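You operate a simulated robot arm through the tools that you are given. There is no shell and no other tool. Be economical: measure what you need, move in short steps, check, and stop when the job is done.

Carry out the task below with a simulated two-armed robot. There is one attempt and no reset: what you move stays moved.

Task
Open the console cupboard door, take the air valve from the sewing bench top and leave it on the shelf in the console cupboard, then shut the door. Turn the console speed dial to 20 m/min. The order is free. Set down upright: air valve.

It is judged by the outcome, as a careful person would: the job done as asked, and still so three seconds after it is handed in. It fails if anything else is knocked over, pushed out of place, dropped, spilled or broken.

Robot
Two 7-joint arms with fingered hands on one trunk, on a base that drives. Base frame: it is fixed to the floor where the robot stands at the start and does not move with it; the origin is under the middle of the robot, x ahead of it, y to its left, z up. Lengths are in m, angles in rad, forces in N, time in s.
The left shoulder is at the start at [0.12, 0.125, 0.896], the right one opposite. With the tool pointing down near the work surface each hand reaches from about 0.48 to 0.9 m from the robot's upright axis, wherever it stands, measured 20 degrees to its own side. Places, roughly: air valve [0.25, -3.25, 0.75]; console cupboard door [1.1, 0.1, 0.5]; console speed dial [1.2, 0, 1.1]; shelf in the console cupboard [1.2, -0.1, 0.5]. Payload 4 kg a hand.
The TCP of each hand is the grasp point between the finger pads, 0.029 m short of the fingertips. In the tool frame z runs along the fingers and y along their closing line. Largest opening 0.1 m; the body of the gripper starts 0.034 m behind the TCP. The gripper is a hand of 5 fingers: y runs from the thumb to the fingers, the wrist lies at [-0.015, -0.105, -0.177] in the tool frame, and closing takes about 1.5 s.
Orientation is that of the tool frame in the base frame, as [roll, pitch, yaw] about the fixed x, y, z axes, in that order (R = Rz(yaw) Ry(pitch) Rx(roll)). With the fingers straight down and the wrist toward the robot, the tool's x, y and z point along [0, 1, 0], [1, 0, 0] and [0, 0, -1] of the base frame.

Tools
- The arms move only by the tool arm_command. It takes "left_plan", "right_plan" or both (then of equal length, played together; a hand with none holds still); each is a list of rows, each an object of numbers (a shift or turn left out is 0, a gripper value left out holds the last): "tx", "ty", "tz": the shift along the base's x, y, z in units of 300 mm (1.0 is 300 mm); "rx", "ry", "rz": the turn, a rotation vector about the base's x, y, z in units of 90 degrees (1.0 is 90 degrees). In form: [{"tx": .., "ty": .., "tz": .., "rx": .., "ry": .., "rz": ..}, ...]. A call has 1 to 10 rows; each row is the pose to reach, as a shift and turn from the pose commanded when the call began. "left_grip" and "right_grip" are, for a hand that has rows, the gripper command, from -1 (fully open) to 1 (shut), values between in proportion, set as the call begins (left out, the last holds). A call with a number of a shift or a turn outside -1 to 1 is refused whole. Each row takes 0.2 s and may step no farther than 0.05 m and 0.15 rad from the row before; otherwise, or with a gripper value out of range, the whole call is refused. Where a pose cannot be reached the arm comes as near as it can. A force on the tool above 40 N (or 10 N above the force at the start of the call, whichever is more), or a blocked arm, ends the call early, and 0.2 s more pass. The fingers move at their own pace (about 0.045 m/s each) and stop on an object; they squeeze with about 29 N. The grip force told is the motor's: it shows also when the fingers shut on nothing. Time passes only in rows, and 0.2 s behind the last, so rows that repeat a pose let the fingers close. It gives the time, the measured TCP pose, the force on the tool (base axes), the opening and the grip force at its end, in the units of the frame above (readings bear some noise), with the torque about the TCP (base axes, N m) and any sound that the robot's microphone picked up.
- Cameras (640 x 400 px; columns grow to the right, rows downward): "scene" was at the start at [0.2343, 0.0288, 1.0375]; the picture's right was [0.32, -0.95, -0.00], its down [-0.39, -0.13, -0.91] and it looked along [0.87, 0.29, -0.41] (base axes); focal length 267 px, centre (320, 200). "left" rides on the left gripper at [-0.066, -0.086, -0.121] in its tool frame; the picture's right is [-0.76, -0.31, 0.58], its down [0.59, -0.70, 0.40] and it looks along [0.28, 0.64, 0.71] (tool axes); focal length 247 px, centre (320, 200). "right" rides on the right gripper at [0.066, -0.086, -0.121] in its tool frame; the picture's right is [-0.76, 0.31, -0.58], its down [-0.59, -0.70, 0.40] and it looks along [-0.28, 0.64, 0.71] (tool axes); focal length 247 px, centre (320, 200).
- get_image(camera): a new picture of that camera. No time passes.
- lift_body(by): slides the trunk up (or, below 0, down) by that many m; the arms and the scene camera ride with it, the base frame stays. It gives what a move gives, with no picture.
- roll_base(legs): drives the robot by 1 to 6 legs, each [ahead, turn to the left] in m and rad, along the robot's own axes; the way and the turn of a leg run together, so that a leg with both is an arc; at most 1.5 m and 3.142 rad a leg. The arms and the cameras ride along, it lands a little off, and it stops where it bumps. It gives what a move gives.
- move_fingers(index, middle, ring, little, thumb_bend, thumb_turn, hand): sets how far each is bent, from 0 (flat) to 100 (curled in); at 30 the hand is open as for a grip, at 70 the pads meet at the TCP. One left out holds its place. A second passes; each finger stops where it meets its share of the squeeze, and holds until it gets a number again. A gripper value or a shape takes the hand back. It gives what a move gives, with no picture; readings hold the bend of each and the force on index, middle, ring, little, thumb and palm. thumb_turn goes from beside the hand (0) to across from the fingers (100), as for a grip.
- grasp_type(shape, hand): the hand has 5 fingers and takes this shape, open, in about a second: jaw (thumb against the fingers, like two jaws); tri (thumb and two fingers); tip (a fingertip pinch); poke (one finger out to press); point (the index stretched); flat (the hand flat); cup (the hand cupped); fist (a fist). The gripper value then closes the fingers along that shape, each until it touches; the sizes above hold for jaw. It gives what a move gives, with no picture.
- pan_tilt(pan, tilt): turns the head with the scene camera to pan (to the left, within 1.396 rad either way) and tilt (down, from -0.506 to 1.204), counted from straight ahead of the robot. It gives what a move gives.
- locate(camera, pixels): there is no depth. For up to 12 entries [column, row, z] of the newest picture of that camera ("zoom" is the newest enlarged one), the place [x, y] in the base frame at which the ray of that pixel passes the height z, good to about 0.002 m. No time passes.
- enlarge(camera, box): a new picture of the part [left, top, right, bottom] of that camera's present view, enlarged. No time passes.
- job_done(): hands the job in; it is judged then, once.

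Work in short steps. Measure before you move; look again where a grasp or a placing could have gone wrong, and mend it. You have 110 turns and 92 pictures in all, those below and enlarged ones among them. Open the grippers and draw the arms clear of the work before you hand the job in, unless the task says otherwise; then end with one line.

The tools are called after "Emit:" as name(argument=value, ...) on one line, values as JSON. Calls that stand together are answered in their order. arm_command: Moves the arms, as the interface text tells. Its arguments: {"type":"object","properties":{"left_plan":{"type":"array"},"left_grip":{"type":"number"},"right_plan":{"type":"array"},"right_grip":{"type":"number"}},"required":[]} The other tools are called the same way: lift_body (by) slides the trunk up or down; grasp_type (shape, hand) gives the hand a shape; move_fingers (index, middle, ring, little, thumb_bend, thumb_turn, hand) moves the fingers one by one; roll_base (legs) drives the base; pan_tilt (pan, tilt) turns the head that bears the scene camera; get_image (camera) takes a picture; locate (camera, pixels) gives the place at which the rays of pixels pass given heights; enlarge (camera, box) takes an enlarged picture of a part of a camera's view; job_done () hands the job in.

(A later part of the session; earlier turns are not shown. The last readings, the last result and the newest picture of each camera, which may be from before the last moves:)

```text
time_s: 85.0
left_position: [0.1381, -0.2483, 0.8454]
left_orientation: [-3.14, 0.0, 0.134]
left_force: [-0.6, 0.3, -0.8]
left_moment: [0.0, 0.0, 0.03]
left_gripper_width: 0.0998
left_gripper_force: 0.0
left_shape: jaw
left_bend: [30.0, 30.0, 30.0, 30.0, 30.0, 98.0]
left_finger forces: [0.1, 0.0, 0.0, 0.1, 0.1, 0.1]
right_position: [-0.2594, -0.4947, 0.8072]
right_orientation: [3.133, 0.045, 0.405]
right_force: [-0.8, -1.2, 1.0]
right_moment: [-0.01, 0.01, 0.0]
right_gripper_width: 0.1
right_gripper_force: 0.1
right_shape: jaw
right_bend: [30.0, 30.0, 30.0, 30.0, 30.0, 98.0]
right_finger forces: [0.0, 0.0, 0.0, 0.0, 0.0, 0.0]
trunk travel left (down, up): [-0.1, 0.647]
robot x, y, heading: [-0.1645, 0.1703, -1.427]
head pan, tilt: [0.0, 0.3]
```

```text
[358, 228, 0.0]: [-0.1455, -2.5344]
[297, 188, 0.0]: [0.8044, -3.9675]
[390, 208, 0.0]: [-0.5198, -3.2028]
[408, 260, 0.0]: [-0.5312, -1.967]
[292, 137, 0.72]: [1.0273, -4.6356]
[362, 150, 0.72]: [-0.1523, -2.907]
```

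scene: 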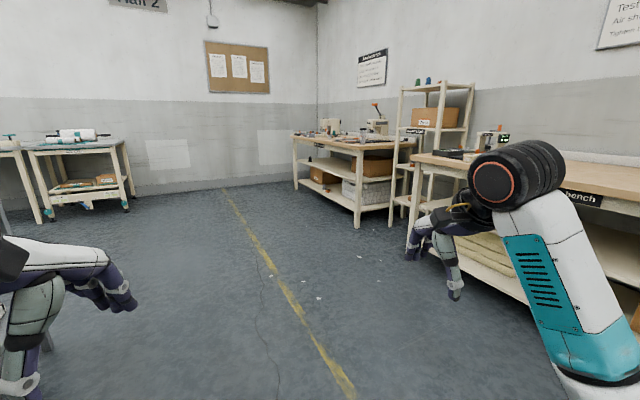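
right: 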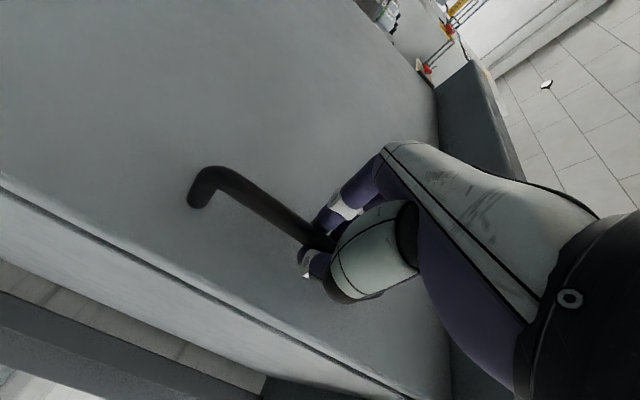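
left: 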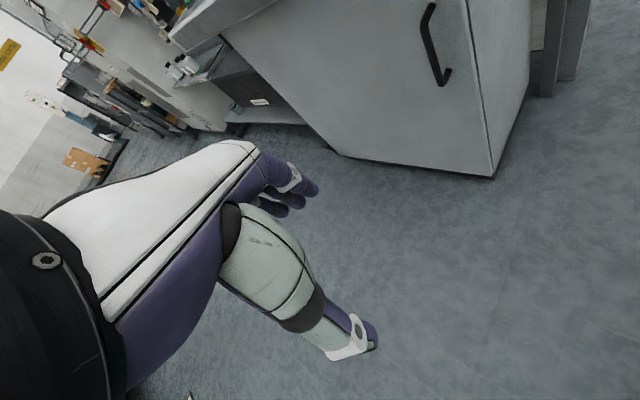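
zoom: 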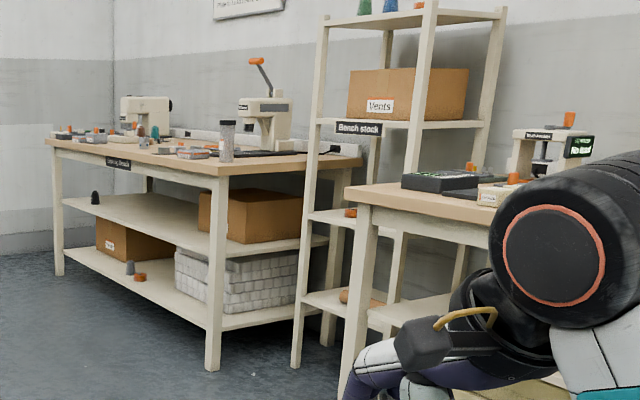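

The sewing bench's front runs from (-0.15,-2.53) to (0.80,-3.97), so I'll stand on its +x side facing -144°. Raising the trunk and driving to about 0.85 m in front of the valve.

Emit:
lift_body(by=0.25)

Emit:
roll_base(legs=[[0, 0.225], [1.07, 0], [1.07, 0], [1.07, 0], [0, -1.31]])

Emit:
pan_tilt(pan=-0.1, tilt=0.6)

Emit:
get_image(camera="scene")

```text
time_s: 87.5
left_position: [0.1381, -0.2469, 1.0955]
left_orientation: [-3.14, 0.0, 0.132]
left_force: [0.0, 0.2, -0.3]
left_moment: [-0.03, -0.02, -0.03]
left_gripper_width: 0.0997
left_gripper_force: 0.0
left_shape: jaw
left_bend: [30.0, 30.0, 30.0, 30.0, 30.0, 98.0]
left_finger forces: [0.1, 0.0, 0.0, 0.0, 0.0, 0.0]
right_position: [-0.2591, -0.4946, 1.058]
right_orientation: [3.134, 0.045, 0.405]
right_force: [-0.3, 0.0, -0.6]
right_moment: [0.04, 0.01, -0.01]
right_gripper_width: 0.1
right_gripper_force: 0.0
right_shape: jaw
right_bend: [30.0, 30.0, 30.0, 30.0, 30.0, 98.0]
right_finger forces: [0.0, 0.0, 0.0, 0.0, 0.0, 0.0]
trunk travel left (down, up): [-0.35, 0.397]
robot x, y, heading: [-0.165, 0.1694, -1.421]
head pan, tilt: [0.0, 0.3]
```

```text
time_s: 107.5
left_position: [0.775, -3.2805, 1.095]
left_orientation: [-3.139, 0.001, -0.976]
left_force: [-0.6, -0.1, 0.5]
left_moment: [0.01, -0.01, 0.02]
left_gripper_width: 0.0997
left_gripper_force: 0.1
left_shape: jaw
left_bend: [30.0, 30.0, 30.0, 30.0, 30.0, 98.0]
left_finger forces: [0.0, 0.0, 0.0, 0.0, 0.0, 0.0]
right_position: [0.3779, -3.0356, 1.0581]
right_orientation: [3.133, 0.045, -0.707]
right_force: [0.1, -0.4, 0.5]
right_moment: [0.0, 0.04, 0.0]
right_gripper_width: 0.1
right_gripper_force: 0.1
right_shape: jaw
right_bend: [30.0, 30.0, 30.0, 30.0, 30.0, 98.0]
right_finger forces: [0.1, 0.0, 0.0, 0.1, 0.1, 0.0]
trunk travel left (down, up): [-0.35, 0.397]
robot x, y, heading: [1.0164, -2.8226, -2.537]
head pan, tilt: [0.0, 0.3]
```

```text
time_s: 108.3
left_position: [0.7736, -3.2809, 1.0967]
left_orientation: [-3.139, 0.0, -0.975]
left_force: [-0.1, 0.6, 0.4]
left_moment: [0.01, -0.01, 0.02]
left_gripper_width: 0.0997
left_gripper_force: 0.0
left_shape: jaw
left_bend: [30.0, 30.0, 30.0, 30.0, 30.0, 98.0]
left_finger forces: [0.0, 0.1, 0.0, 0.0, 0.0, 0.0]
right_position: [0.3772, -3.0346, 1.0576]
right_orientation: [3.134, 0.045, -0.706]
right_force: [0.4, -0.3, 0.3]
right_moment: [-0.03, 0.0, 0.0]
right_gripper_width: 0.0997
right_gripper_force: 0.1
right_shape: jaw
right_bend: [30.0, 30.0, 30.0, 30.0, 30.0, 98.0]
right_finger forces: [0.1, 0.0, 0.0, 0.0, 0.1, 0.0]
trunk travel left (down, up): [-0.35, 0.397]
robot x, y, heading: [1.0125, -2.8275, -2.532]
head pan, tilt: [-0.099, 0.6]
```

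```text
48 pictures are left
```

scene: 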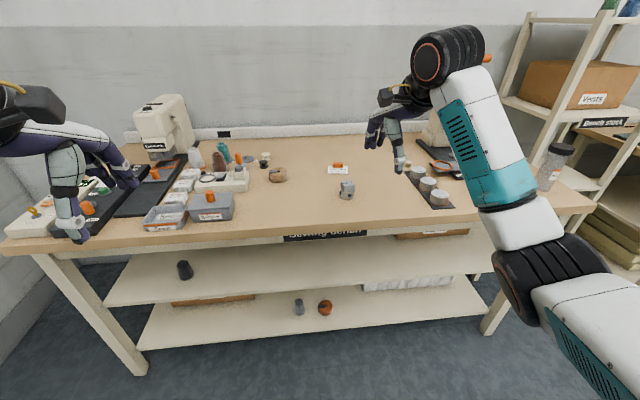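

Bench in view; several small items lie on it. Enlarging around the centre to identify the air valve.

Emit:
enlarge(camera="scene", box=[130, 130, 300, 236])

Emit:
enlarge(camera="scene", box=[300, 140, 480, 240])

Emit:
locate(camera="scene", pixels=[[346, 197, 0.74], [278, 178, 0.74], [210, 200, 0.74], [439, 200, 0.74], [337, 222, 0.72]])

```text
3.76 times, centred on (215, 183) of scene
```

zoom: 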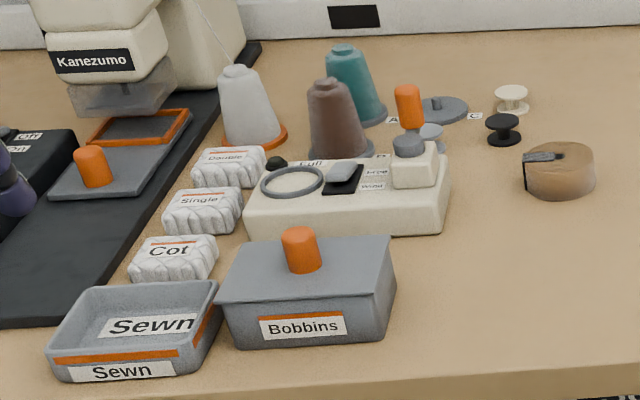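

```text
3.56 times, centred on (390, 190) of scene
```

zoom: 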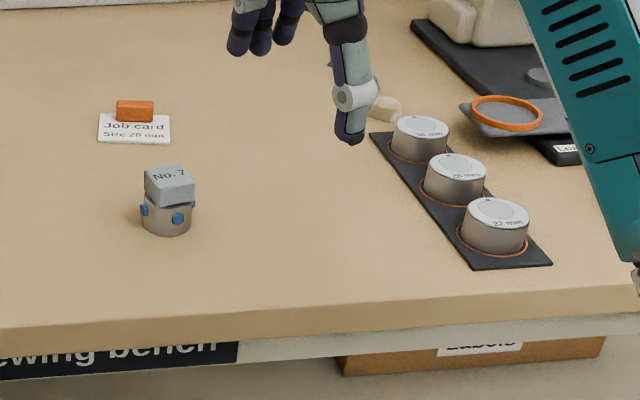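

```text
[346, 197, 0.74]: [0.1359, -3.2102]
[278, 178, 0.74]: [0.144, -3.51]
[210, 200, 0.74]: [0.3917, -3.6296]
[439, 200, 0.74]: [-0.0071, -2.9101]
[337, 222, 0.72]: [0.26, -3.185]
```

The air valve is the "No. 7" block with blue ports at (346,190). I'll drive 0.22 m nearer, then turn the right hand to a 30°-down forward pose closing left-right, which will also suit the shelf.

Emit:
arm_command(right_plan=[{"rz": 0.084}, {"rz": 0.168}, {"rz": 0.252}, {"rz": 0.336}, {"rz": 0.42}, {"rz": 0.504}, {"rz": 0.588}, {"rz": 0.672}, {"rz": 0.756}, {"rz": 0.837}])

Emit:
arm_command(right_plan=[{"rx": -0.0478, "ry": 0.0683}, {"rx": -0.0956, "ry": 0.1366}, {"rx": -0.1434, "ry": 0.2049}, {"rx": -0.1912, "ry": 0.2732}, {"rx": -0.239, "ry": 0.3415}, {"rx": -0.2868, "ry": 0.4098}, {"rx": -0.3346, "ry": 0.4781}, {"rx": -0.382, "ry": 0.546}])

Emit:
roll_base(legs=[[0.2, 0]])

Emit:
get_image(camera="scene")

```text
time_s: 110.5
left_position: [0.7749, -3.2815, 1.0958]
left_orientation: [-3.14, 0.0, -0.976]
left_force: [0.8, -0.2, 0.7]
left_moment: [0.0, 0.02, -0.01]
left_gripper_width: 0.0998
left_gripper_force: 0.0
left_shape: jaw
left_bend: [30.0, 30.0, 30.0, 30.0, 30.0, 98.0]
left_finger forces: [0.1, 0.0, 0.1, 0.0, 0.0, 0.0]
right_position: [0.3767, -3.0343, 1.0575]
right_orientation: [3.133, 0.045, 0.612]
right_force: [0.4, -0.3, 0.1]
right_moment: [0.02, 0.0, 0.0]
right_gripper_width: 0.0998
right_gripper_force: 0.0
right_shape: jaw
right_bend: [30.0, 30.0, 30.0, 30.0, 30.0, 98.0]
right_finger forces: [0.0, 0.0, 0.0, 0.1, 0.0, 0.1]
trunk travel left (down, up): [-0.35, 0.397]
robot x, y, heading: [1.0163, -2.8198, -2.534]
head pan, tilt: [-0.099, 0.6]
```

```text
time_s: 112.3
left_position: [0.7742, -3.2805, 1.0949]
left_orientation: [-3.14, 0.0, -0.975]
left_force: [0.5, -0.9, 0.6]
left_moment: [0.02, 0.06, -0.03]
left_gripper_width: 0.0997
left_gripper_force: 0.1
left_shape: jaw
left_bend: [30.0, 30.0, 30.0, 30.0, 30.0, 98.0]
left_finger forces: [0.0, 0.0, 0.1, 0.0, 0.0, 0.0]
right_position: [0.3772, -3.0347, 1.0594]
right_orientation: [3.129, 1.094, 0.607]
right_force: [-0.5, -0.6, -0.1]
right_moment: [-0.04, 0.02, 0.01]
right_gripper_width: 0.0998
right_gripper_force: 0.0
right_shape: jaw
right_bend: [30.0, 30.0, 30.0, 30.0, 30.0, 98.0]
right_finger forces: [0.1, 0.0, 0.1, 0.0, 0.1, 0.0]
trunk travel left (down, up): [-0.35, 0.397]
robot x, y, heading: [1.0144, -2.8252, -2.54]
head pan, tilt: [-0.099, 0.6]
```

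```text
time_s: 113.9
left_position: [0.6067, -3.3969, 1.0948]
left_orientation: [-3.139, -0.001, -0.975]
left_force: [-0.2, -0.5, -0.5]
left_moment: [-0.04, 0.0, 0.03]
left_gripper_width: 0.0996
left_gripper_force: 0.1
left_shape: jaw
left_bend: [30.0, 30.0, 30.0, 30.0, 30.0, 98.0]
left_finger forces: [0.1, 0.1, 0.1, 0.0, 0.1, 0.0]
right_position: [0.2095, -3.1524, 1.0589]
right_orientation: [3.13, 1.091, 0.607]
right_force: [-0.3, -0.2, -0.2]
right_moment: [-0.02, 0.03, -0.01]
right_gripper_width: 0.0998
right_gripper_force: 0.0
right_shape: jaw
right_bend: [30.0, 30.0, 30.0, 30.0, 30.0, 98.0]
right_finger forces: [0.0, 0.1, 0.0, 0.1, 0.0, 0.1]
trunk travel left (down, up): [-0.35, 0.397]
robot x, y, heading: [0.8464, -2.9398, -2.536]
head pan, tilt: [-0.099, 0.6]
```

```text
45 pictures are left
```

scene: 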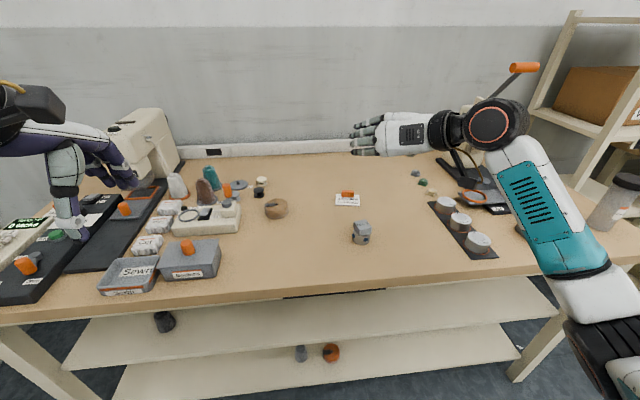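

Hand pose is right (27° down, facing the bench). Zooming on the valve for exact location and size.

Emit:
enlarge(camera="scene", box=[330, 205, 394, 255])

Emit:
enlarge(camera="right", box=[0, 0, 640, 400])

Emit:
locate(camera="scene", pixels=[[361, 244, 0.74], [361, 244, 0.76], [330, 289, 0.74], [330, 289, 0.76], [330, 289, 0.78], [361, 222, 0.82], [361, 222, 0.84]])

```text
8.00 times, centred on (362, 230) of scene
```

zoom: 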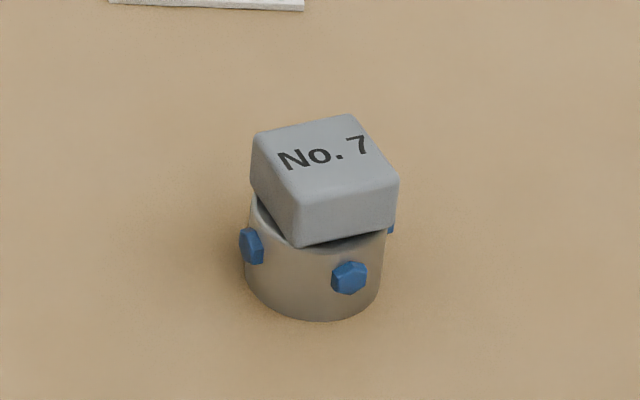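

```text
1.00 times, centred on (320, 200) of right (not enlarged: the box is as wide or as high as the picture)
```

zoom: 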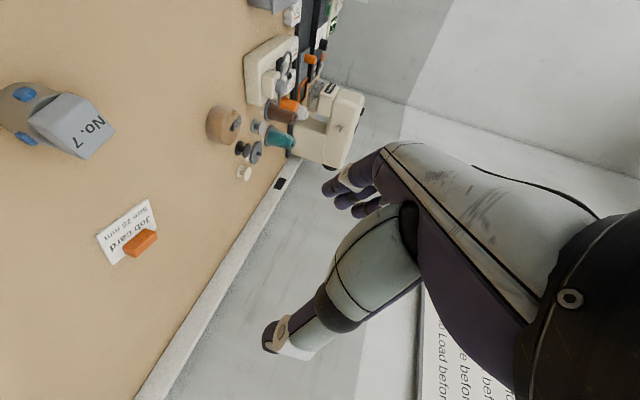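

```text
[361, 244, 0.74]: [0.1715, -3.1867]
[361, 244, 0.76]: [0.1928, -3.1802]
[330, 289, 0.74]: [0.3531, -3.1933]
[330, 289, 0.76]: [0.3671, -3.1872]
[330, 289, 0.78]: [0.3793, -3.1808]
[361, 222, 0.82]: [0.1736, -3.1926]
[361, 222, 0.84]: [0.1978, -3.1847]
```

Triangulating the valve's cube top using the right camera view: cube top centre is near (88,127), with the scene zoom top centre at (362.4,223.8).

Emit:
locate(camera="right", pixels=[[88, 127, 0.8], [88, 127, 0.82], [88, 127, 0.84], [88, 127, 0.86], [155, 240, 0.74], [155, 240, 0.78]])

Emit:
locate(camera="scene", pixels=[[362.4, 223.8, 0.8], [362.4, 223.8, 0.82], [362.4, 223.8, 0.84], [362.4, 223.8, 0.86], [354, 199, 0.74], [354, 199, 0.78]])

```text
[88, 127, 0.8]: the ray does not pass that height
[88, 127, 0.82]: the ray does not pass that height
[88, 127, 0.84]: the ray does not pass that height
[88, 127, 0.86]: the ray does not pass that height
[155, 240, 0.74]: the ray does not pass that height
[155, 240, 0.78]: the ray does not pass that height
```

```text
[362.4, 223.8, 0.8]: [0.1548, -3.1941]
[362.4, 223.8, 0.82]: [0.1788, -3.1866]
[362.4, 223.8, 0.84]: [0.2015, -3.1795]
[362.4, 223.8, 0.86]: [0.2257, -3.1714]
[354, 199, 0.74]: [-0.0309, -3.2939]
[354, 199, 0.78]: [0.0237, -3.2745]
```

The "right" picture on record is old; the newest zoom is that view, so I'll locate in "zoom".

Emit:
locate(camera="zoom", pixels=[[88, 127, 0.78], [88, 127, 0.8], [88, 127, 0.82], [88, 127, 0.84], [88, 127, 0.86], [155, 240, 0.74], [155, 240, 0.78]])

```text
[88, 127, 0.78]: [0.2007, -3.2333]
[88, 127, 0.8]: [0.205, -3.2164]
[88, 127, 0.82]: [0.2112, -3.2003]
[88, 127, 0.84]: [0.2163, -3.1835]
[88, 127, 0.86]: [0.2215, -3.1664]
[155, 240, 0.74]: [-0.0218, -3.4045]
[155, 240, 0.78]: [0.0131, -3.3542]
```

Cube top centre is about (0.219,-3.173,0.853), with the bench near 0.79. The cube is turned ~14° from the hand, so I'll yaw the hand to match and go to a pre-grasp 0.12 m back along the approach.

Emit:
arm_command(right_plan=[{"tx": 0.13, "ty": 0.09, "rz": 0.08}, {"tx": 0.265, "ty": 0.198, "tz": -0.02, "rz": 0.159}, {"tx": 0.265, "ty": 0.198, "tz": -0.18, "rz": 0.159}, {"tx": 0.265, "ty": 0.198, "tz": -0.34, "rz": 0.159}, {"tx": 0.265, "ty": 0.198, "tz": -0.5, "rz": 0.159}, {"tx": 0.265, "ty": 0.198, "tz": -0.54, "rz": 0.159}])

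Emit:
get_image(camera="right")

Emit:
get_image(camera="scene")

```text
refused: row 2 steps farther than a row can; nothing moved
```

```text
42 pictures are left
```

right: 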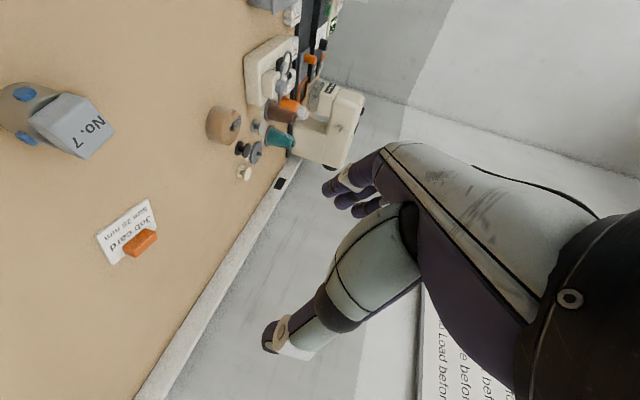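

```text
41 pictures are left
```

scene: 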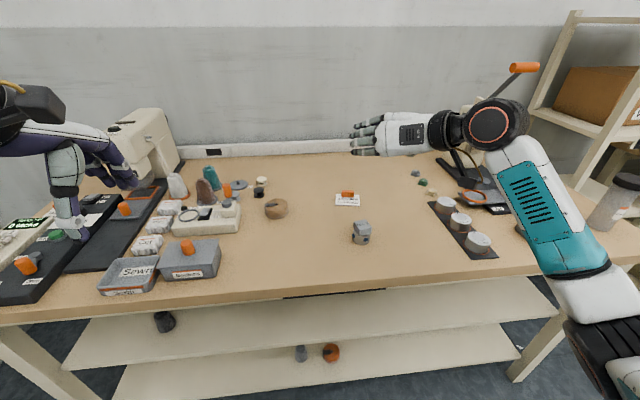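

That plan was refused for one over-long step; I'll resend it with smaller steps.

Emit:
arm_command(right_plan=[{"tx": 0.09, "ty": 0.066, "rz": 0.055}, {"tx": 0.18, "ty": 0.132, "rz": 0.11}, {"tx": 0.265, "ty": 0.198, "rz": 0.159}, {"tx": 0.265, "ty": 0.198, "tz": -0.14, "rz": 0.159}, {"tx": 0.265, "ty": 0.198, "tz": -0.28, "rz": 0.159}, {"tx": 0.265, "ty": 0.198, "tz": -0.42, "rz": 0.159}, {"tx": 0.265, "ty": 0.198, "tz": -0.54, "rz": 0.159}])

Emit:
get_image(camera="right")

Emit:
get_image(camera="scene")

```text
time_s: 115.5
left_position: [0.6067, -3.3965, 1.0955]
left_orientation: [-3.139, -0.001, -0.976]
left_force: [0.2, -0.8, 0.0]
left_moment: [-0.04, -0.03, 0.01]
left_gripper_width: 0.0998
left_gripper_force: 0.1
left_shape: jaw
left_bend: [30.0, 30.0, 30.0, 30.0, 30.0, 98.0]
left_finger forces: [0.1, 0.0, 0.0, 0.0, 0.0, 0.1]
right_position: [0.2901, -3.0955, 0.897]
right_orientation: [3.131, 1.092, 0.857]
right_force: [-0.2, -0.5, -0.7]
right_moment: [0.01, 0.02, 0.0]
right_gripper_width: 0.0998
right_gripper_force: 0.0
right_shape: jaw
right_bend: [30.0, 30.0, 30.0, 30.0, 30.0, 98.0]
right_finger forces: [0.1, 0.0, 0.0, 0.0, 0.0, 0.0]
trunk travel left (down, up): [-0.35, 0.397]
robot x, y, heading: [0.8468, -2.9421, -2.535]
head pan, tilt: [-0.099, 0.6]
```

```text
40 pictures are left
```

right: 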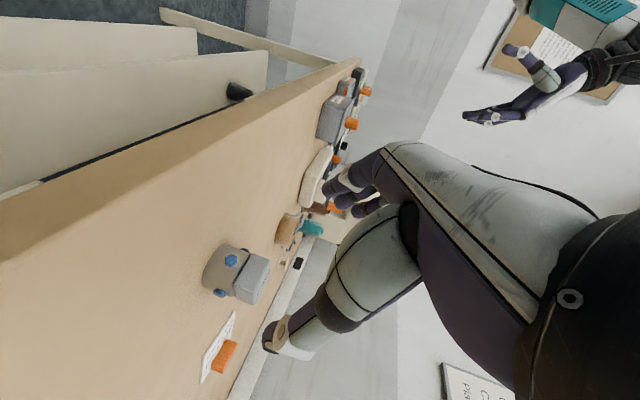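

```text
39 pictures are left
```

scene: 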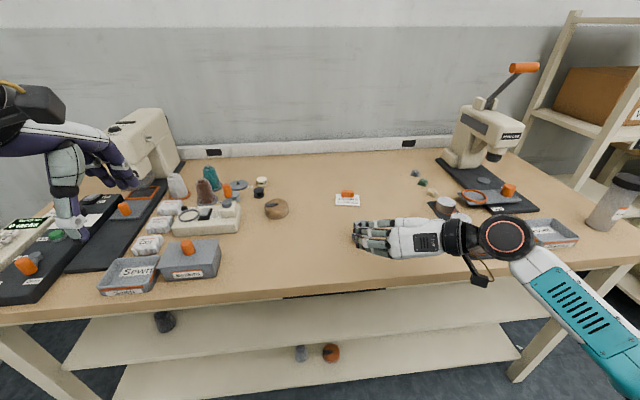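

The cube appears at (254,280) in the hand camera; a point 0.12 m ahead of the TCP predicts (256,276), which is well aligned. Verifying with locate before moving in.

Emit:
locate(camera="right", pixels=[[254, 280, 0.82], [254, 280, 0.83], [254, 280, 0.838], [254, 280, 0.85], [212, 272, 0.79], [212, 272, 0.8]])

Emit:
enlarge(camera="right", box=[170, 210, 330, 310])

```text
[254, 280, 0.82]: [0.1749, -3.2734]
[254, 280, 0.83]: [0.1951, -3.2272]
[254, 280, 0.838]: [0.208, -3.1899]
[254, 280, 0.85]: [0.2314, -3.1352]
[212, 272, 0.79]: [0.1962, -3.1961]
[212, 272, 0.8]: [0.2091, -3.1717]
```

```text
4.00 times, centred on (250, 260) of right
```

zoom: 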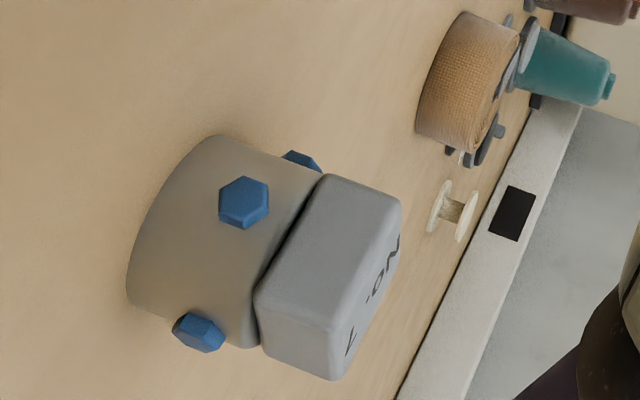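

Aligned. Advancing 0.12 m along the approach with the hand open.

Emit:
arm_command(right_plan=[{"tx": -0.08, "ty": -0.085, "tz": -0.06}, {"tx": -0.16, "ty": -0.17, "tz": -0.12}, {"tx": -0.237, "ty": -0.255, "tz": -0.18}])

Emit:
get_image(camera="right")

Emit:
enlarge(camera="scene", box=[310, 190, 440, 270])

```text
time_s: 116.3
left_position: [0.6061, -3.3978, 1.0956]
left_orientation: [-3.141, 0.0, -0.976]
left_force: [-0.8, 1.1, 0.7]
left_moment: [-0.03, 0.0, -0.02]
left_gripper_width: 0.1
left_gripper_force: 0.0
left_shape: jaw
left_bend: [30.0, 30.0, 30.0, 30.0, 30.0, 98.0]
left_finger forces: [0.0, 0.0, 0.1, 0.0, 0.0, 0.1]
right_position: [0.217, -3.1705, 0.8455]
right_orientation: [3.13, 1.091, 0.86]
right_force: [-0.2, -0.8, 0.3]
right_moment: [0.01, -0.01, 0.0]
right_gripper_width: 0.1
right_gripper_force: 0.1
right_shape: jaw
right_bend: [30.0, 30.0, 30.0, 30.0, 30.0, 98.0]
right_finger forces: [0.1, 0.0, 0.0, 0.1, 0.0, 0.0]
trunk travel left (down, up): [-0.35, 0.397]
robot x, y, heading: [0.8485, -2.9475, -2.532]
head pan, tilt: [-0.099, 0.6]
```

```text
37 pictures are left
```

right: 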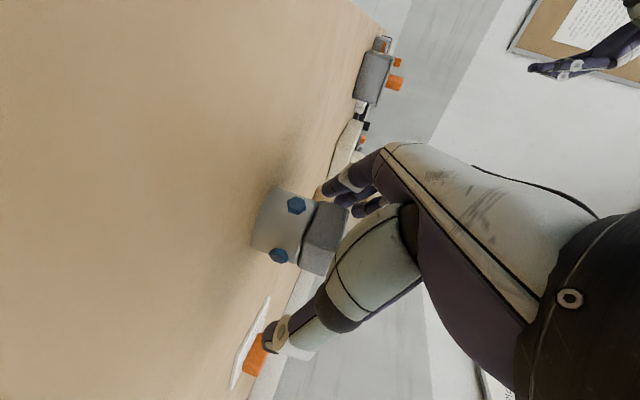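

```text
4.92 times, centred on (375, 230) of scene
```

zoom: 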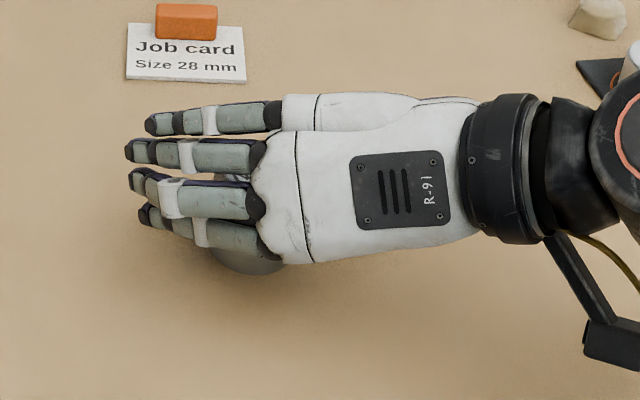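

In the hand camera the cube is at (325,238), right at the grasp point. Closing the grip.

Emit:
arm_command(right_plan=[{}, {}, {}, {}, {}, {}, {}, {}, {}], right_grip=1)

Emit:
get_image(camera="right")

```text
time_s: 118.3
left_position: [0.6069, -3.3982, 1.0969]
left_orientation: [-3.139, 0.0, -0.975]
left_force: [-0.1, 0.3, 0.7]
left_moment: [0.01, 0.03, 0.04]
left_gripper_width: 0.0999
left_gripper_force: 0.1
left_shape: jaw
left_bend: [30.0, 30.0, 30.0, 30.0, 30.0, 98.0]
left_finger forces: [0.0, 0.0, 0.0, 0.0, 0.1, 0.0]
right_position: [0.2157, -3.1694, 0.8463]
right_orientation: [3.132, 1.092, 0.859]
right_force: [-1.0, 0.3, 0.8]
right_moment: [0.0, -0.01, 0.01]
right_gripper_width: 0.0305
right_gripper_force: 29.0
right_shape: jaw
right_bend: [48.0, 52.0, 73.0, 56.0, 44.0, 100.0]
right_finger forces: [15.2, 7.7, 0.1, 0.0, 24.9, 0.1]
trunk travel left (down, up): [-0.35, 0.397]
robot x, y, heading: [0.8474, -2.9385, -2.535]
head pan, tilt: [-0.099, 0.6]
```

```text
35 pictures are left
```

right: 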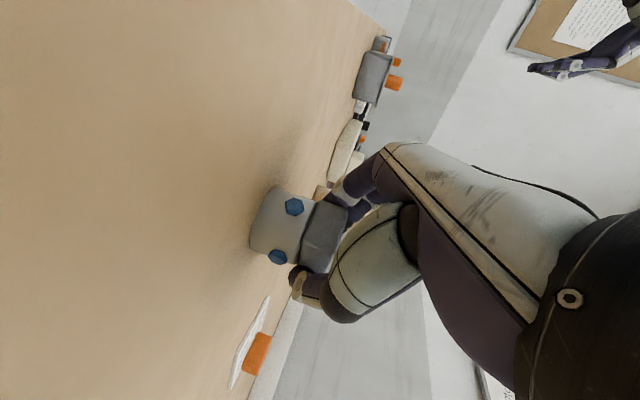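

Gripped (width 0.03, index, middle and thumb loaded). Lifting straight up 0.18 m.

Emit:
arm_command(right_plan=[{"tz": 0.1}, {"tz": 0.2}, {"tz": 0.3}, {"tz": 0.45}, {"tz": 0.6}])

Emit:
get_image(camera="right")

Emit:
get_image(camera="scene")

```text
time_s: 119.5
left_position: [0.6071, -3.3977, 1.0958]
left_orientation: [-3.141, -0.001, -0.976]
left_force: [0.0, -0.3, 0.4]
left_moment: [-0.04, 0.0, 0.03]
left_gripper_width: 0.0998
left_gripper_force: 0.1
left_shape: jaw
left_bend: [30.0, 30.0, 30.0, 30.0, 30.0, 98.0]
left_finger forces: [0.0, 0.1, 0.0, 0.1, 0.0, 0.1]
right_position: [0.2197, -3.1665, 1.023]
right_orientation: [3.132, 1.09, 0.858]
right_force: [0.1, -1.0, -1.4]
right_moment: [0.03, 0.02, -0.01]
right_gripper_width: 0.0297
right_gripper_force: 29.1
right_shape: jaw
right_bend: [48.0, 53.0, 73.0, 56.0, 45.0, 100.0]
right_finger forces: [16.0, 7.4, 0.0, 0.0, 24.6, 0.0]
trunk travel left (down, up): [-0.35, 0.397]
robot x, y, heading: [0.8464, -2.9442, -2.535]
head pan, tilt: [-0.099, 0.6]
```

```text
34 pictures are left
```

right: 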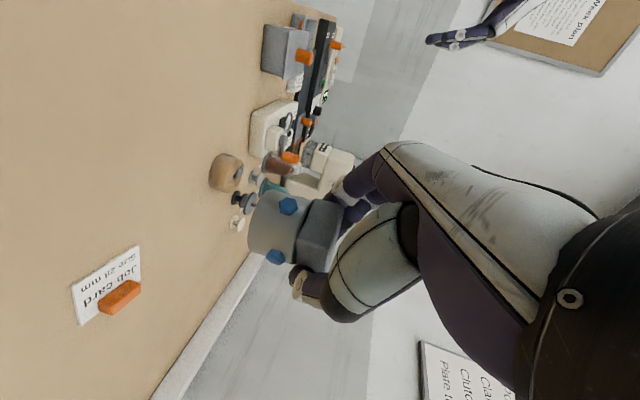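

```text
33 pictures are left
```

scene: 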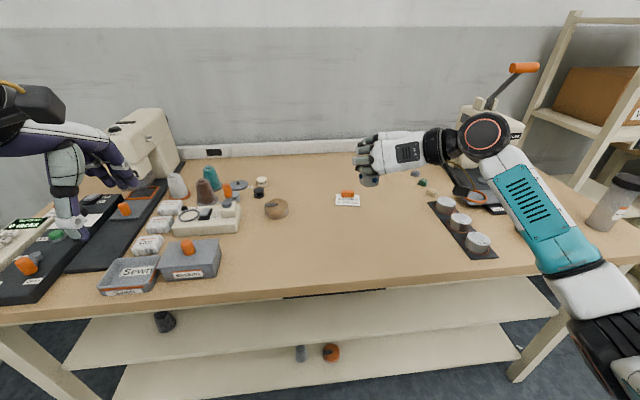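

Valve lifted and held upright. I'll back off the bench and drive back to a spot in front of the open cupboard.

Emit:
roll_base(legs=[[-0.4, 0], [0, -1.843], [1.1, 0], [1.1, 0], [1.085, 0]])

Emit:
get_image(camera="right")

```text
time_s: 136.4
left_position: [0.1375, -0.3159, 1.0937]
left_orientation: [-3.142, 0.005, -2.842]
left_force: [0.0, -0.4, 0.3]
left_moment: [0.01, -0.02, 0.02]
left_gripper_width: 0.0999
left_gripper_force: 0.1
left_shape: jaw
left_bend: [30.0, 30.0, 30.0, 30.0, 30.0, 98.0]
left_finger forces: [0.0, 0.0, 0.0, 0.0, 0.0, 0.0]
right_position: [0.4679, -0.0144, 1.0229]
right_orientation: [3.125, 1.088, -1.004]
right_force: [-0.4, 0.2, -1.6]
right_moment: [0.0, -0.05, 0.05]
right_gripper_width: 0.0296
right_gripper_force: 29.5
right_shape: jaw
right_bend: [48.0, 53.0, 73.0, 56.0, 45.0, 100.0]
right_finger forces: [16.4, 7.0, 0.1, 0.0, 24.6, 0.0]
trunk travel left (down, up): [-0.35, 0.397]
robot x, y, heading: [0.5106, -0.6752, 1.882]
head pan, tilt: [-0.099, 0.6]
stopped in leg 4: the robot was blocked; the commanded pose is now the measured one
```

```text
32 pictures are left
```

right: 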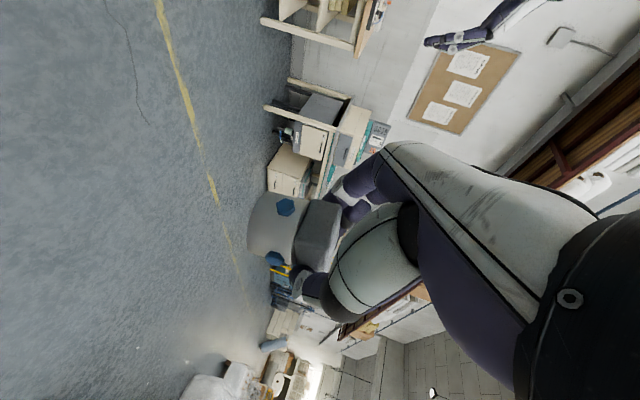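

The drive was blocked at (0.51,-0.68); the valve is still held. Looking around to see what is touching.

Emit:
pan_tilt(pan=-0.7, tilt=0.6)

Emit:
get_image(camera="scene")

```text
time_s: 137.4
left_position: [0.1367, -0.3158, 1.0937]
left_orientation: [-3.141, 0.005, -2.839]
left_force: [-0.9, 0.2, -0.9]
left_moment: [0.03, -0.01, 0.01]
left_gripper_width: 0.0999
left_gripper_force: 0.1
left_shape: jaw
left_bend: [30.0, 30.0, 30.0, 30.0, 30.0, 98.0]
left_finger forces: [0.0, 0.0, 0.0, 0.0, 0.1, 0.0]
right_position: [0.4674, -0.013, 1.0223]
right_orientation: [3.127, 1.087, -1.004]
right_force: [1.0, 0.1, -1.3]
right_moment: [0.02, 0.0, 0.01]
right_gripper_width: 0.0298
right_gripper_force: 29.0
right_shape: jaw
right_bend: [48.0, 53.0, 73.0, 56.0, 45.0, 100.0]
right_finger forces: [16.4, 7.1, 0.0, 0.0, 24.5, 0.0]
trunk travel left (down, up): [-0.35, 0.397]
robot x, y, heading: [0.5111, -0.6777, 1.884]
head pan, tilt: [-0.7, 0.6]
```

```text
31 pictures are left
```

scene: 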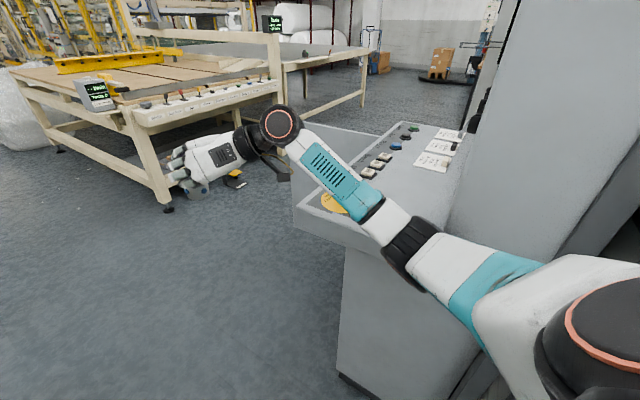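

My right arm reached over the console's corner near the E-stop. I'll back straight off the way I came.

Emit:
roll_base(legs=[[-0.35, 0]])

Emit:
pan_tilt(pan=-0.6, tilt=0.4)

Emit:
get_image(camera="scene")

```text
time_s: 139.7
left_position: [0.2502, -0.6493, 1.0961]
left_orientation: [3.141, 0.0, -2.834]
left_force: [-1.6, -0.5, -0.6]
left_moment: [0.01, 0.0, -0.05]
left_gripper_width: 0.0999
left_gripper_force: 0.0
left_shape: jaw
left_bend: [30.0, 30.0, 30.0, 30.0, 30.0, 98.0]
left_finger forces: [0.0, 0.1, 0.0, 0.1, 0.0, 0.0]
right_position: [0.578, -0.3451, 1.0208]
right_orientation: [3.114, 1.089, -1.013]
right_force: [-0.1, -0.5, -1.8]
right_moment: [-0.03, -0.01, -0.02]
right_gripper_width: 0.0298
right_gripper_force: 28.9
right_shape: jaw
right_bend: [48.0, 53.0, 73.0, 56.0, 45.0, 100.0]
right_finger forces: [16.6, 7.1, 0.0, 0.1, 24.6, 0.0]
trunk travel left (down, up): [-0.35, 0.397]
robot x, y, heading: [0.6203, -1.0117, 1.888]
head pan, tilt: [-0.7, 0.6]
```

```text
time_s: 140.4
left_position: [0.2494, -0.6485, 1.0959]
left_orientation: [-3.14, 0.0, -2.836]
left_force: [-0.1, 0.4, 0.8]
left_moment: [-0.01, -0.05, -0.02]
left_gripper_width: 0.1
left_gripper_force: 0.0
left_shape: jaw
left_bend: [30.0, 30.0, 30.0, 30.0, 30.0, 98.0]
left_finger forces: [0.1, 0.0, 0.1, 0.1, 0.1, 0.1]
right_position: [0.5778, -0.3456, 1.0214]
right_orientation: [3.118, 1.088, -1.007]
right_force: [0.8, 0.7, -1.6]
right_moment: [-0.05, -0.01, 0.0]
right_gripper_width: 0.0298
right_gripper_force: 29.0
right_shape: jaw
right_bend: [48.0, 53.0, 73.0, 56.0, 45.0, 100.0]
right_finger forces: [16.7, 7.1, 0.1, 0.1, 24.7, 0.1]
trunk travel left (down, up): [-0.35, 0.397]
robot x, y, heading: [0.6218, -1.0122, 1.889]
head pan, tilt: [-0.6, 0.4]
```

```text
30 pictures are left
```

scene: 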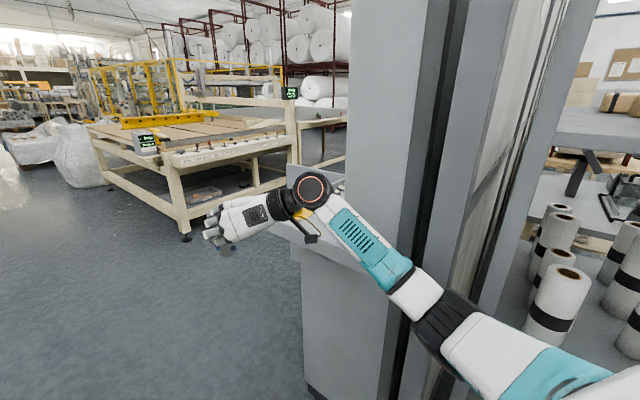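

The hand and elbow are clear. I'll back a bit more, swing left, and approach R0 with more clearance from the console.

Emit:
roll_base(legs=[[-0.2, 0], [0, 0.7], [0.75, 0], [0, -1.067], [1.2, 0]])

Emit:
pan_tilt(pan=-1.2, tilt=0.35)

Emit:
get_image(camera="scene")

```text
time_s: 156.0
left_position: [-0.0793, 0.8749, 1.0972]
left_orientation: [3.142, -0.002, 3.063]
left_force: [-0.3, 0.0, -0.6]
left_moment: [-0.05, 0.02, 0.01]
left_gripper_width: 0.0999
left_gripper_force: 0.2
left_shape: jaw
left_bend: [30.0, 30.0, 30.0, 30.0, 30.0, 98.0]
left_finger forces: [0.1, 0.1, 0.1, 0.1, 0.1, 0.1]
right_position: [0.3384, 1.0336, 1.0208]
right_orientation: [3.114, 1.089, -1.399]
right_force: [0.2, -0.4, -1.9]
right_moment: [-0.02, 0.0, -0.01]
right_gripper_width: 0.0296
right_gripper_force: 28.6
right_shape: jaw
right_bend: [48.0, 53.0, 73.0, 56.0, 45.0, 100.0]
right_finger forces: [16.4, 6.8, 0.1, 0.0, 24.3, 0.0]
trunk travel left (down, up): [-0.35, 0.397]
robot x, y, heading: [0.1267, 0.4011, 1.497]
head pan, tilt: [-0.6, 0.4]
```

```text
time_s: 157.0
left_position: [-0.0797, 0.875, 1.0957]
left_orientation: [-3.141, -0.001, 3.06]
left_force: [-0.3, 0.4, -1.0]
left_moment: [-0.03, 0.03, 0.01]
left_gripper_width: 0.1001
left_gripper_force: 0.0
left_shape: jaw
left_bend: [30.0, 30.0, 30.0, 30.0, 30.0, 98.0]
left_finger forces: [0.0, 0.0, 0.0, 0.0, 0.0, 0.0]
right_position: [0.3394, 1.0332, 1.0207]
right_orientation: [3.119, 1.09, -1.395]
right_force: [-0.2, 1.1, -2.1]
right_moment: [0.0, -0.01, 0.02]
right_gripper_width: 0.0295
right_gripper_force: 29.2
right_shape: jaw
right_bend: [48.0, 53.0, 73.0, 56.0, 45.0, 100.0]
right_finger forces: [16.4, 6.9, 0.0, 0.0, 24.4, 0.0]
trunk travel left (down, up): [-0.35, 0.397]
robot x, y, heading: [0.1278, 0.4024, 1.502]
head pan, tilt: [-1.201, 0.351]
```

```text
29 pictures are left
```

scene: 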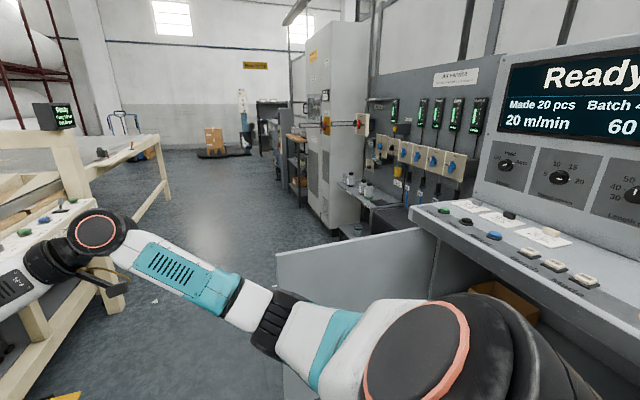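

Display still shows Ready and 20 m/min, and the door is still open. Turning to face the cupboard, then backing 0.12 m before lowering.

Emit:
roll_base(legs=[[0, -1.8], [-0.12, 0]])

Emit:
lift_body(by=-0.32)

Emit:
pan_tilt(pan=-0.1, tilt=0.65)

Emit:
get_image(camera="scene")

```text
time_s: 162.7
left_position: [0.5236, 0.5286, 1.0953]
left_orientation: [-3.141, 0.001, 1.253]
left_force: [0.5, 0.1, 0.0]
left_moment: [0.01, 0.02, 0.03]
left_gripper_width: 0.0997
left_gripper_force: 0.1
left_shape: jaw
left_bend: [30.0, 30.0, 30.0, 30.0, 30.0, 98.0]
left_finger forces: [0.0, 0.0, 0.0, 0.0, 0.0, 0.0]
right_position: [0.5785, 0.0837, 1.0213]
right_orientation: [3.116, 1.087, 3.08]
right_force: [0.9, 0.2, -1.3]
right_moment: [-0.04, 0.0, 0.0]
right_gripper_width: 0.0297
right_gripper_force: 29.0
right_shape: jaw
right_bend: [48.0, 53.0, 73.0, 56.0, 45.0, 100.0]
right_finger forces: [16.3, 6.9, 0.0, 0.0, 24.2, 0.1]
trunk travel left (down, up): [-0.35, 0.397]
robot x, y, heading: [0.0123, 0.4394, -0.31]
head pan, tilt: [-1.201, 0.351]
```

```text
time_s: 165.9
left_position: [0.5365, 0.5243, 0.7519]
left_orientation: [-3.071, 0.0, 1.254]
left_force: [-0.1, 0.5, -0.2]
left_moment: [0.0, 0.0, 0.05]
left_gripper_width: 0.1001
left_gripper_force: 0.0
left_shape: jaw
left_bend: [30.0, 30.0, 30.0, 30.0, 30.0, 98.0]
left_finger forces: [0.1, 0.0, 0.0, 0.0, 0.0, 0.1]
right_position: [0.5768, 0.0841, 0.7015]
right_orientation: [3.118, 1.091, 3.084]
right_force: [1.1, 0.5, -0.9]
right_moment: [-0.01, 0.02, 0.0]
right_gripper_width: 0.0296
right_gripper_force: 28.9
right_shape: jaw
right_bend: [48.0, 53.0, 73.0, 56.0, 45.0, 100.0]
right_finger forces: [16.2, 7.0, 0.1, 0.1, 24.2, 0.0]
trunk travel left (down, up): [-0.03, 0.717]
robot x, y, heading: [0.0142, 0.4415, -0.31]
head pan, tilt: [-1.201, 0.351]
```

```text
time_s: 167.2
left_position: [0.5355, 0.522, 0.7514]
left_orientation: [-3.067, 0.001, 1.254]
left_force: [-0.2, 0.1, 0.3]
left_moment: [0.0, -0.03, -0.01]
left_gripper_width: 0.1001
left_gripper_force: 0.0
left_shape: jaw
left_bend: [30.0, 30.0, 30.0, 30.0, 30.0, 98.0]
left_finger forces: [0.2, 0.1, 0.0, 0.0, 0.0, 0.1]
right_position: [0.576, 0.0837, 0.7002]
right_orientation: [3.113, 1.088, 3.078]
right_force: [0.1, -0.3, -1.2]
right_moment: [0.0, 0.02, 0.0]
right_gripper_width: 0.0297
right_gripper_force: 28.6
right_shape: jaw
right_bend: [48.0, 53.0, 73.0, 56.0, 45.0, 100.0]
right_finger forces: [16.2, 6.9, 0.0, 0.0, 24.2, 0.0]
trunk travel left (down, up): [-0.03, 0.717]
robot x, y, heading: [0.0141, 0.4408, -0.306]
head pan, tilt: [-0.099, 0.649]
```

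```text
28 pictures are left
```

scene: 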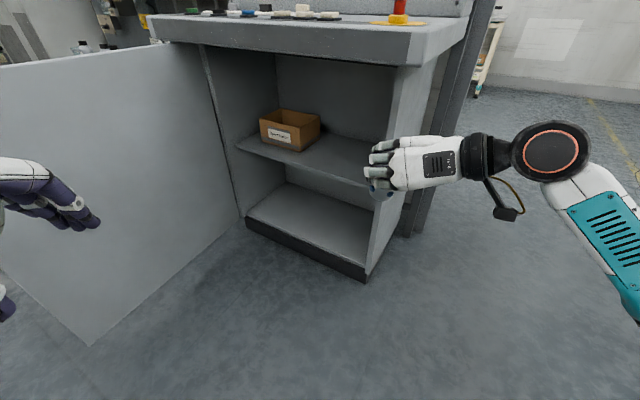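

Clear view of the cupboard. Measuring the shelf front edge and free area: edge from (238,148) to (368,187), box front at (300,150).

Emit:
locate(camera="scene", pixels=[[238, 148, 0.46], [238, 148, 0.48], [366, 186, 0.46], [366, 186, 0.48], [366, 186, 0.5], [300, 151, 0.48], [320, 138, 0.48], [391, 141, 0.5], [366, 275, 0.05], [372, 166, 0.48], [262, 141, 0.48]])

```text
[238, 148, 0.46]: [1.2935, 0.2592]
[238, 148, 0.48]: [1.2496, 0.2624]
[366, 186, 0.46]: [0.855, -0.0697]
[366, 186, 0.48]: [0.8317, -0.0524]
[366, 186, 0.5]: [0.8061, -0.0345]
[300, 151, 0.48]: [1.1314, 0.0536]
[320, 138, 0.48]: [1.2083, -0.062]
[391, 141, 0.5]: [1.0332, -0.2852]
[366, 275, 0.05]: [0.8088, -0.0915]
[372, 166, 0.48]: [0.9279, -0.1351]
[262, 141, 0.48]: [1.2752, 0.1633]
```

Shelf top is about z 0.47, with the free zone right of the box (u < 0.33). I'll yaw the hand to face straight into the cupboard and lower the valve to approach height.

Emit:
arm_command(right_plan=[{"tx": -0.02, "ty": 0.01, "rz": -0.08}, {"tx": -0.05, "ty": 0.03, "tz": -0.06, "rz": -0.16}, {"tx": -0.08, "ty": 0.05, "tz": -0.13, "rz": -0.24}, {"tx": -0.1, "ty": 0.06, "tz": -0.2, "rz": -0.32}, {"tx": -0.12, "ty": 0.06, "tz": -0.27, "rz": -0.4}, {"tx": -0.12, "ty": 0.06, "tz": -0.34, "rz": -0.48}, {"tx": -0.12, "ty": 0.06, "tz": -0.42, "rz": -0.56}])

Emit:
get_image(camera="scene")

```text
time_s: 168.8
left_position: [0.5349, 0.5241, 0.7512]
left_orientation: [-3.068, 0.0, 1.253]
left_force: [0.4, -0.4, 0.2]
left_moment: [-0.04, 0.02, -0.04]
left_gripper_width: 0.0998
left_gripper_force: 0.1
left_shape: jaw
left_bend: [30.0, 30.0, 30.0, 30.0, 30.0, 98.0]
left_finger forces: [0.0, 0.0, 0.0, 0.0, 0.0, 0.0]
right_position: [0.5426, 0.1034, 0.5746]
right_orientation: [3.111, 1.091, 2.194]
right_force: [0.3, -1.0, -1.6]
right_moment: [0.0, 0.01, 0.0]
right_gripper_width: 0.0295
right_gripper_force: 28.8
right_shape: jaw
right_bend: [48.0, 53.0, 73.0, 56.0, 45.0, 100.0]
right_finger forces: [16.5, 6.8, 0.0, 0.1, 24.2, 0.0]
trunk travel left (down, up): [-0.03, 0.717]
robot x, y, heading: [0.0175, 0.4365, -0.309]
head pan, tilt: [-0.099, 0.649]
```

```text
27 pictures are left
```

scene: 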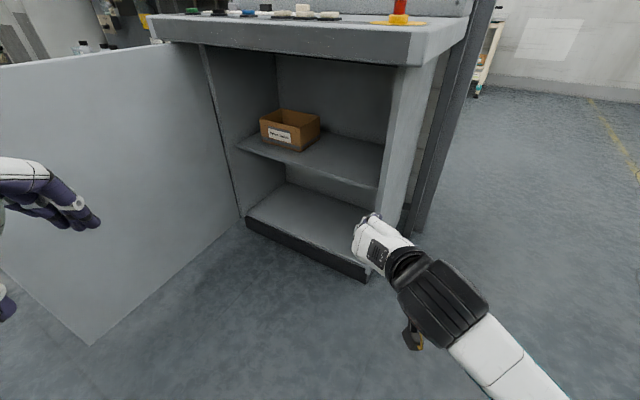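

Hand is square to the cupboard (heading -54°). Driving forward 0.30 m toward the opening.

Emit:
roll_base(legs=[[0.3, 0]])

Emit:
get_image(camera="scene")

```text
time_s: 170.9
left_position: [0.8214, 0.4387, 0.7515]
left_orientation: [-3.068, 0.002, 1.264]
left_force: [0.4, 0.0, -0.2]
left_moment: [0.01, 0.0, 0.01]
left_gripper_width: 0.1
left_gripper_force: 0.1
left_shape: jaw
left_bend: [30.0, 30.0, 30.0, 30.0, 30.0, 98.0]
left_finger forces: [0.0, 0.0, 0.1, 0.0, 0.0, 0.0]
right_position: [0.8301, 0.0165, 0.5737]
right_orientation: [3.118, 1.09, 2.211]
right_force: [1.1, 0.4, -1.6]
right_moment: [0.04, 0.0, 0.01]
right_gripper_width: 0.0297
right_gripper_force: 29.0
right_shape: jaw
right_bend: [48.0, 53.0, 73.0, 56.0, 45.0, 100.0]
right_finger forces: [16.6, 6.8, 0.1, 0.0, 24.2, 0.0]
trunk travel left (down, up): [-0.03, 0.717]
robot x, y, heading: [0.2994, 0.3463, -0.298]
head pan, tilt: [-0.099, 0.649]
```

```text
26 pictures are left
```

scene: 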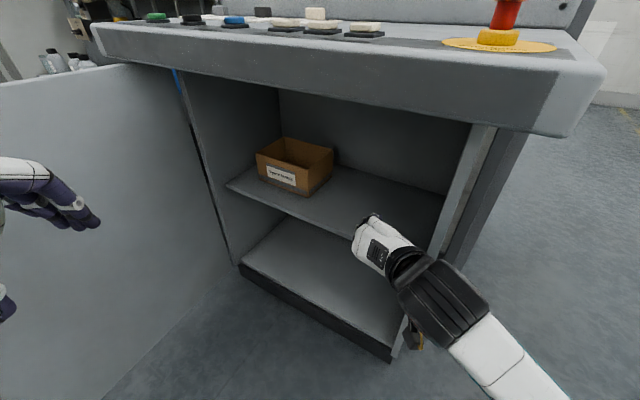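

Valve is at the opening, clearance looks good on all sides. Moving it in with the arm by (0.18,-0.075) at constant height.

Emit:
arm_command(right_plan=[{"tx": 0.13, "ty": -0.03}, {"tx": 0.26, "ty": -0.08}, {"tx": 0.38, "ty": -0.135}, {"tx": 0.5, "ty": -0.195}, {"tx": 0.61, "ty": -0.25}])

Emit:
get_image(camera="right")

Emit:
get_image(camera="scene")

```text
time_s: 172.1
left_position: [0.8209, 0.4381, 0.7523]
left_orientation: [-3.068, 0.003, 1.264]
left_force: [0.7, 0.1, 0.4]
left_moment: [0.02, -0.02, -0.01]
left_gripper_width: 0.1
left_gripper_force: 0.1
left_shape: jaw
left_bend: [30.0, 30.0, 30.0, 30.0, 30.0, 98.0]
left_finger forces: [0.1, 0.0, 0.0, 0.0, 0.0, 0.0]
right_position: [1.012, -0.0558, 0.5753]
right_orientation: [3.116, 1.09, 2.21]
right_force: [0.8, -1.0, -2.0]
right_moment: [0.03, 0.02, -0.03]
right_gripper_width: 0.0294
right_gripper_force: 28.8
right_shape: jaw
right_bend: [48.0, 53.0, 73.0, 56.0, 45.0, 100.0]
right_finger forces: [16.8, 6.7, 0.0, 0.1, 24.2, 0.0]
trunk travel left (down, up): [-0.03, 0.717]
robot x, y, heading: [0.299, 0.3481, -0.301]
head pan, tilt: [-0.099, 0.649]
```

```text
25 pictures are left
```

right: 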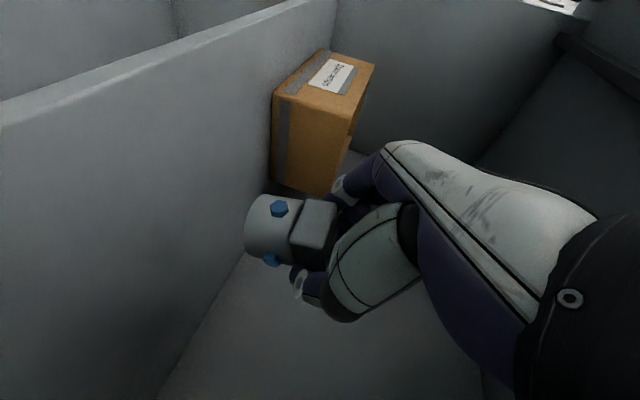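

```text
24 pictures are left
```

scene: 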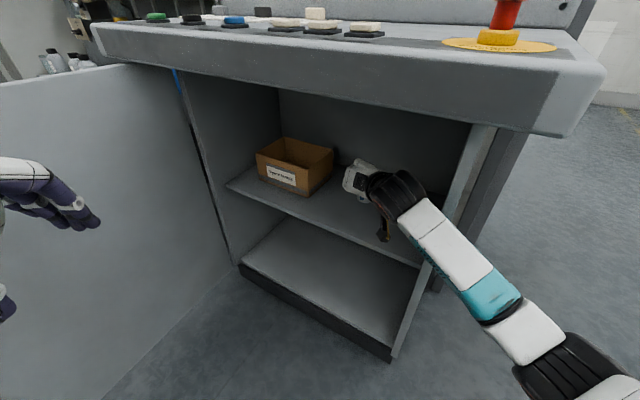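

Checking the valve's place over the shelf in close-up before lowering.

Emit:
enlarge(camera="scene", box=[220, 120, 480, 280])

```text
2.46 times, centred on (350, 200) of scene
```

zoom: 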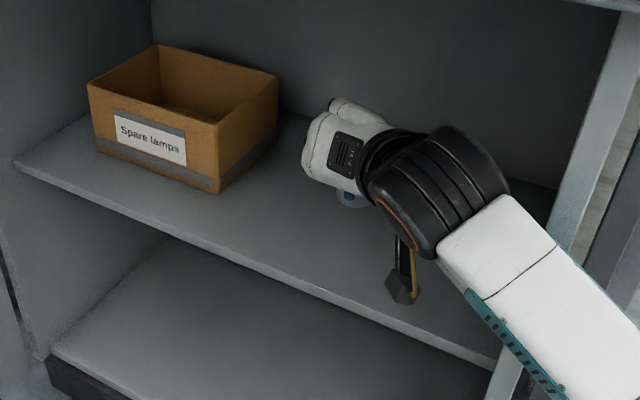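

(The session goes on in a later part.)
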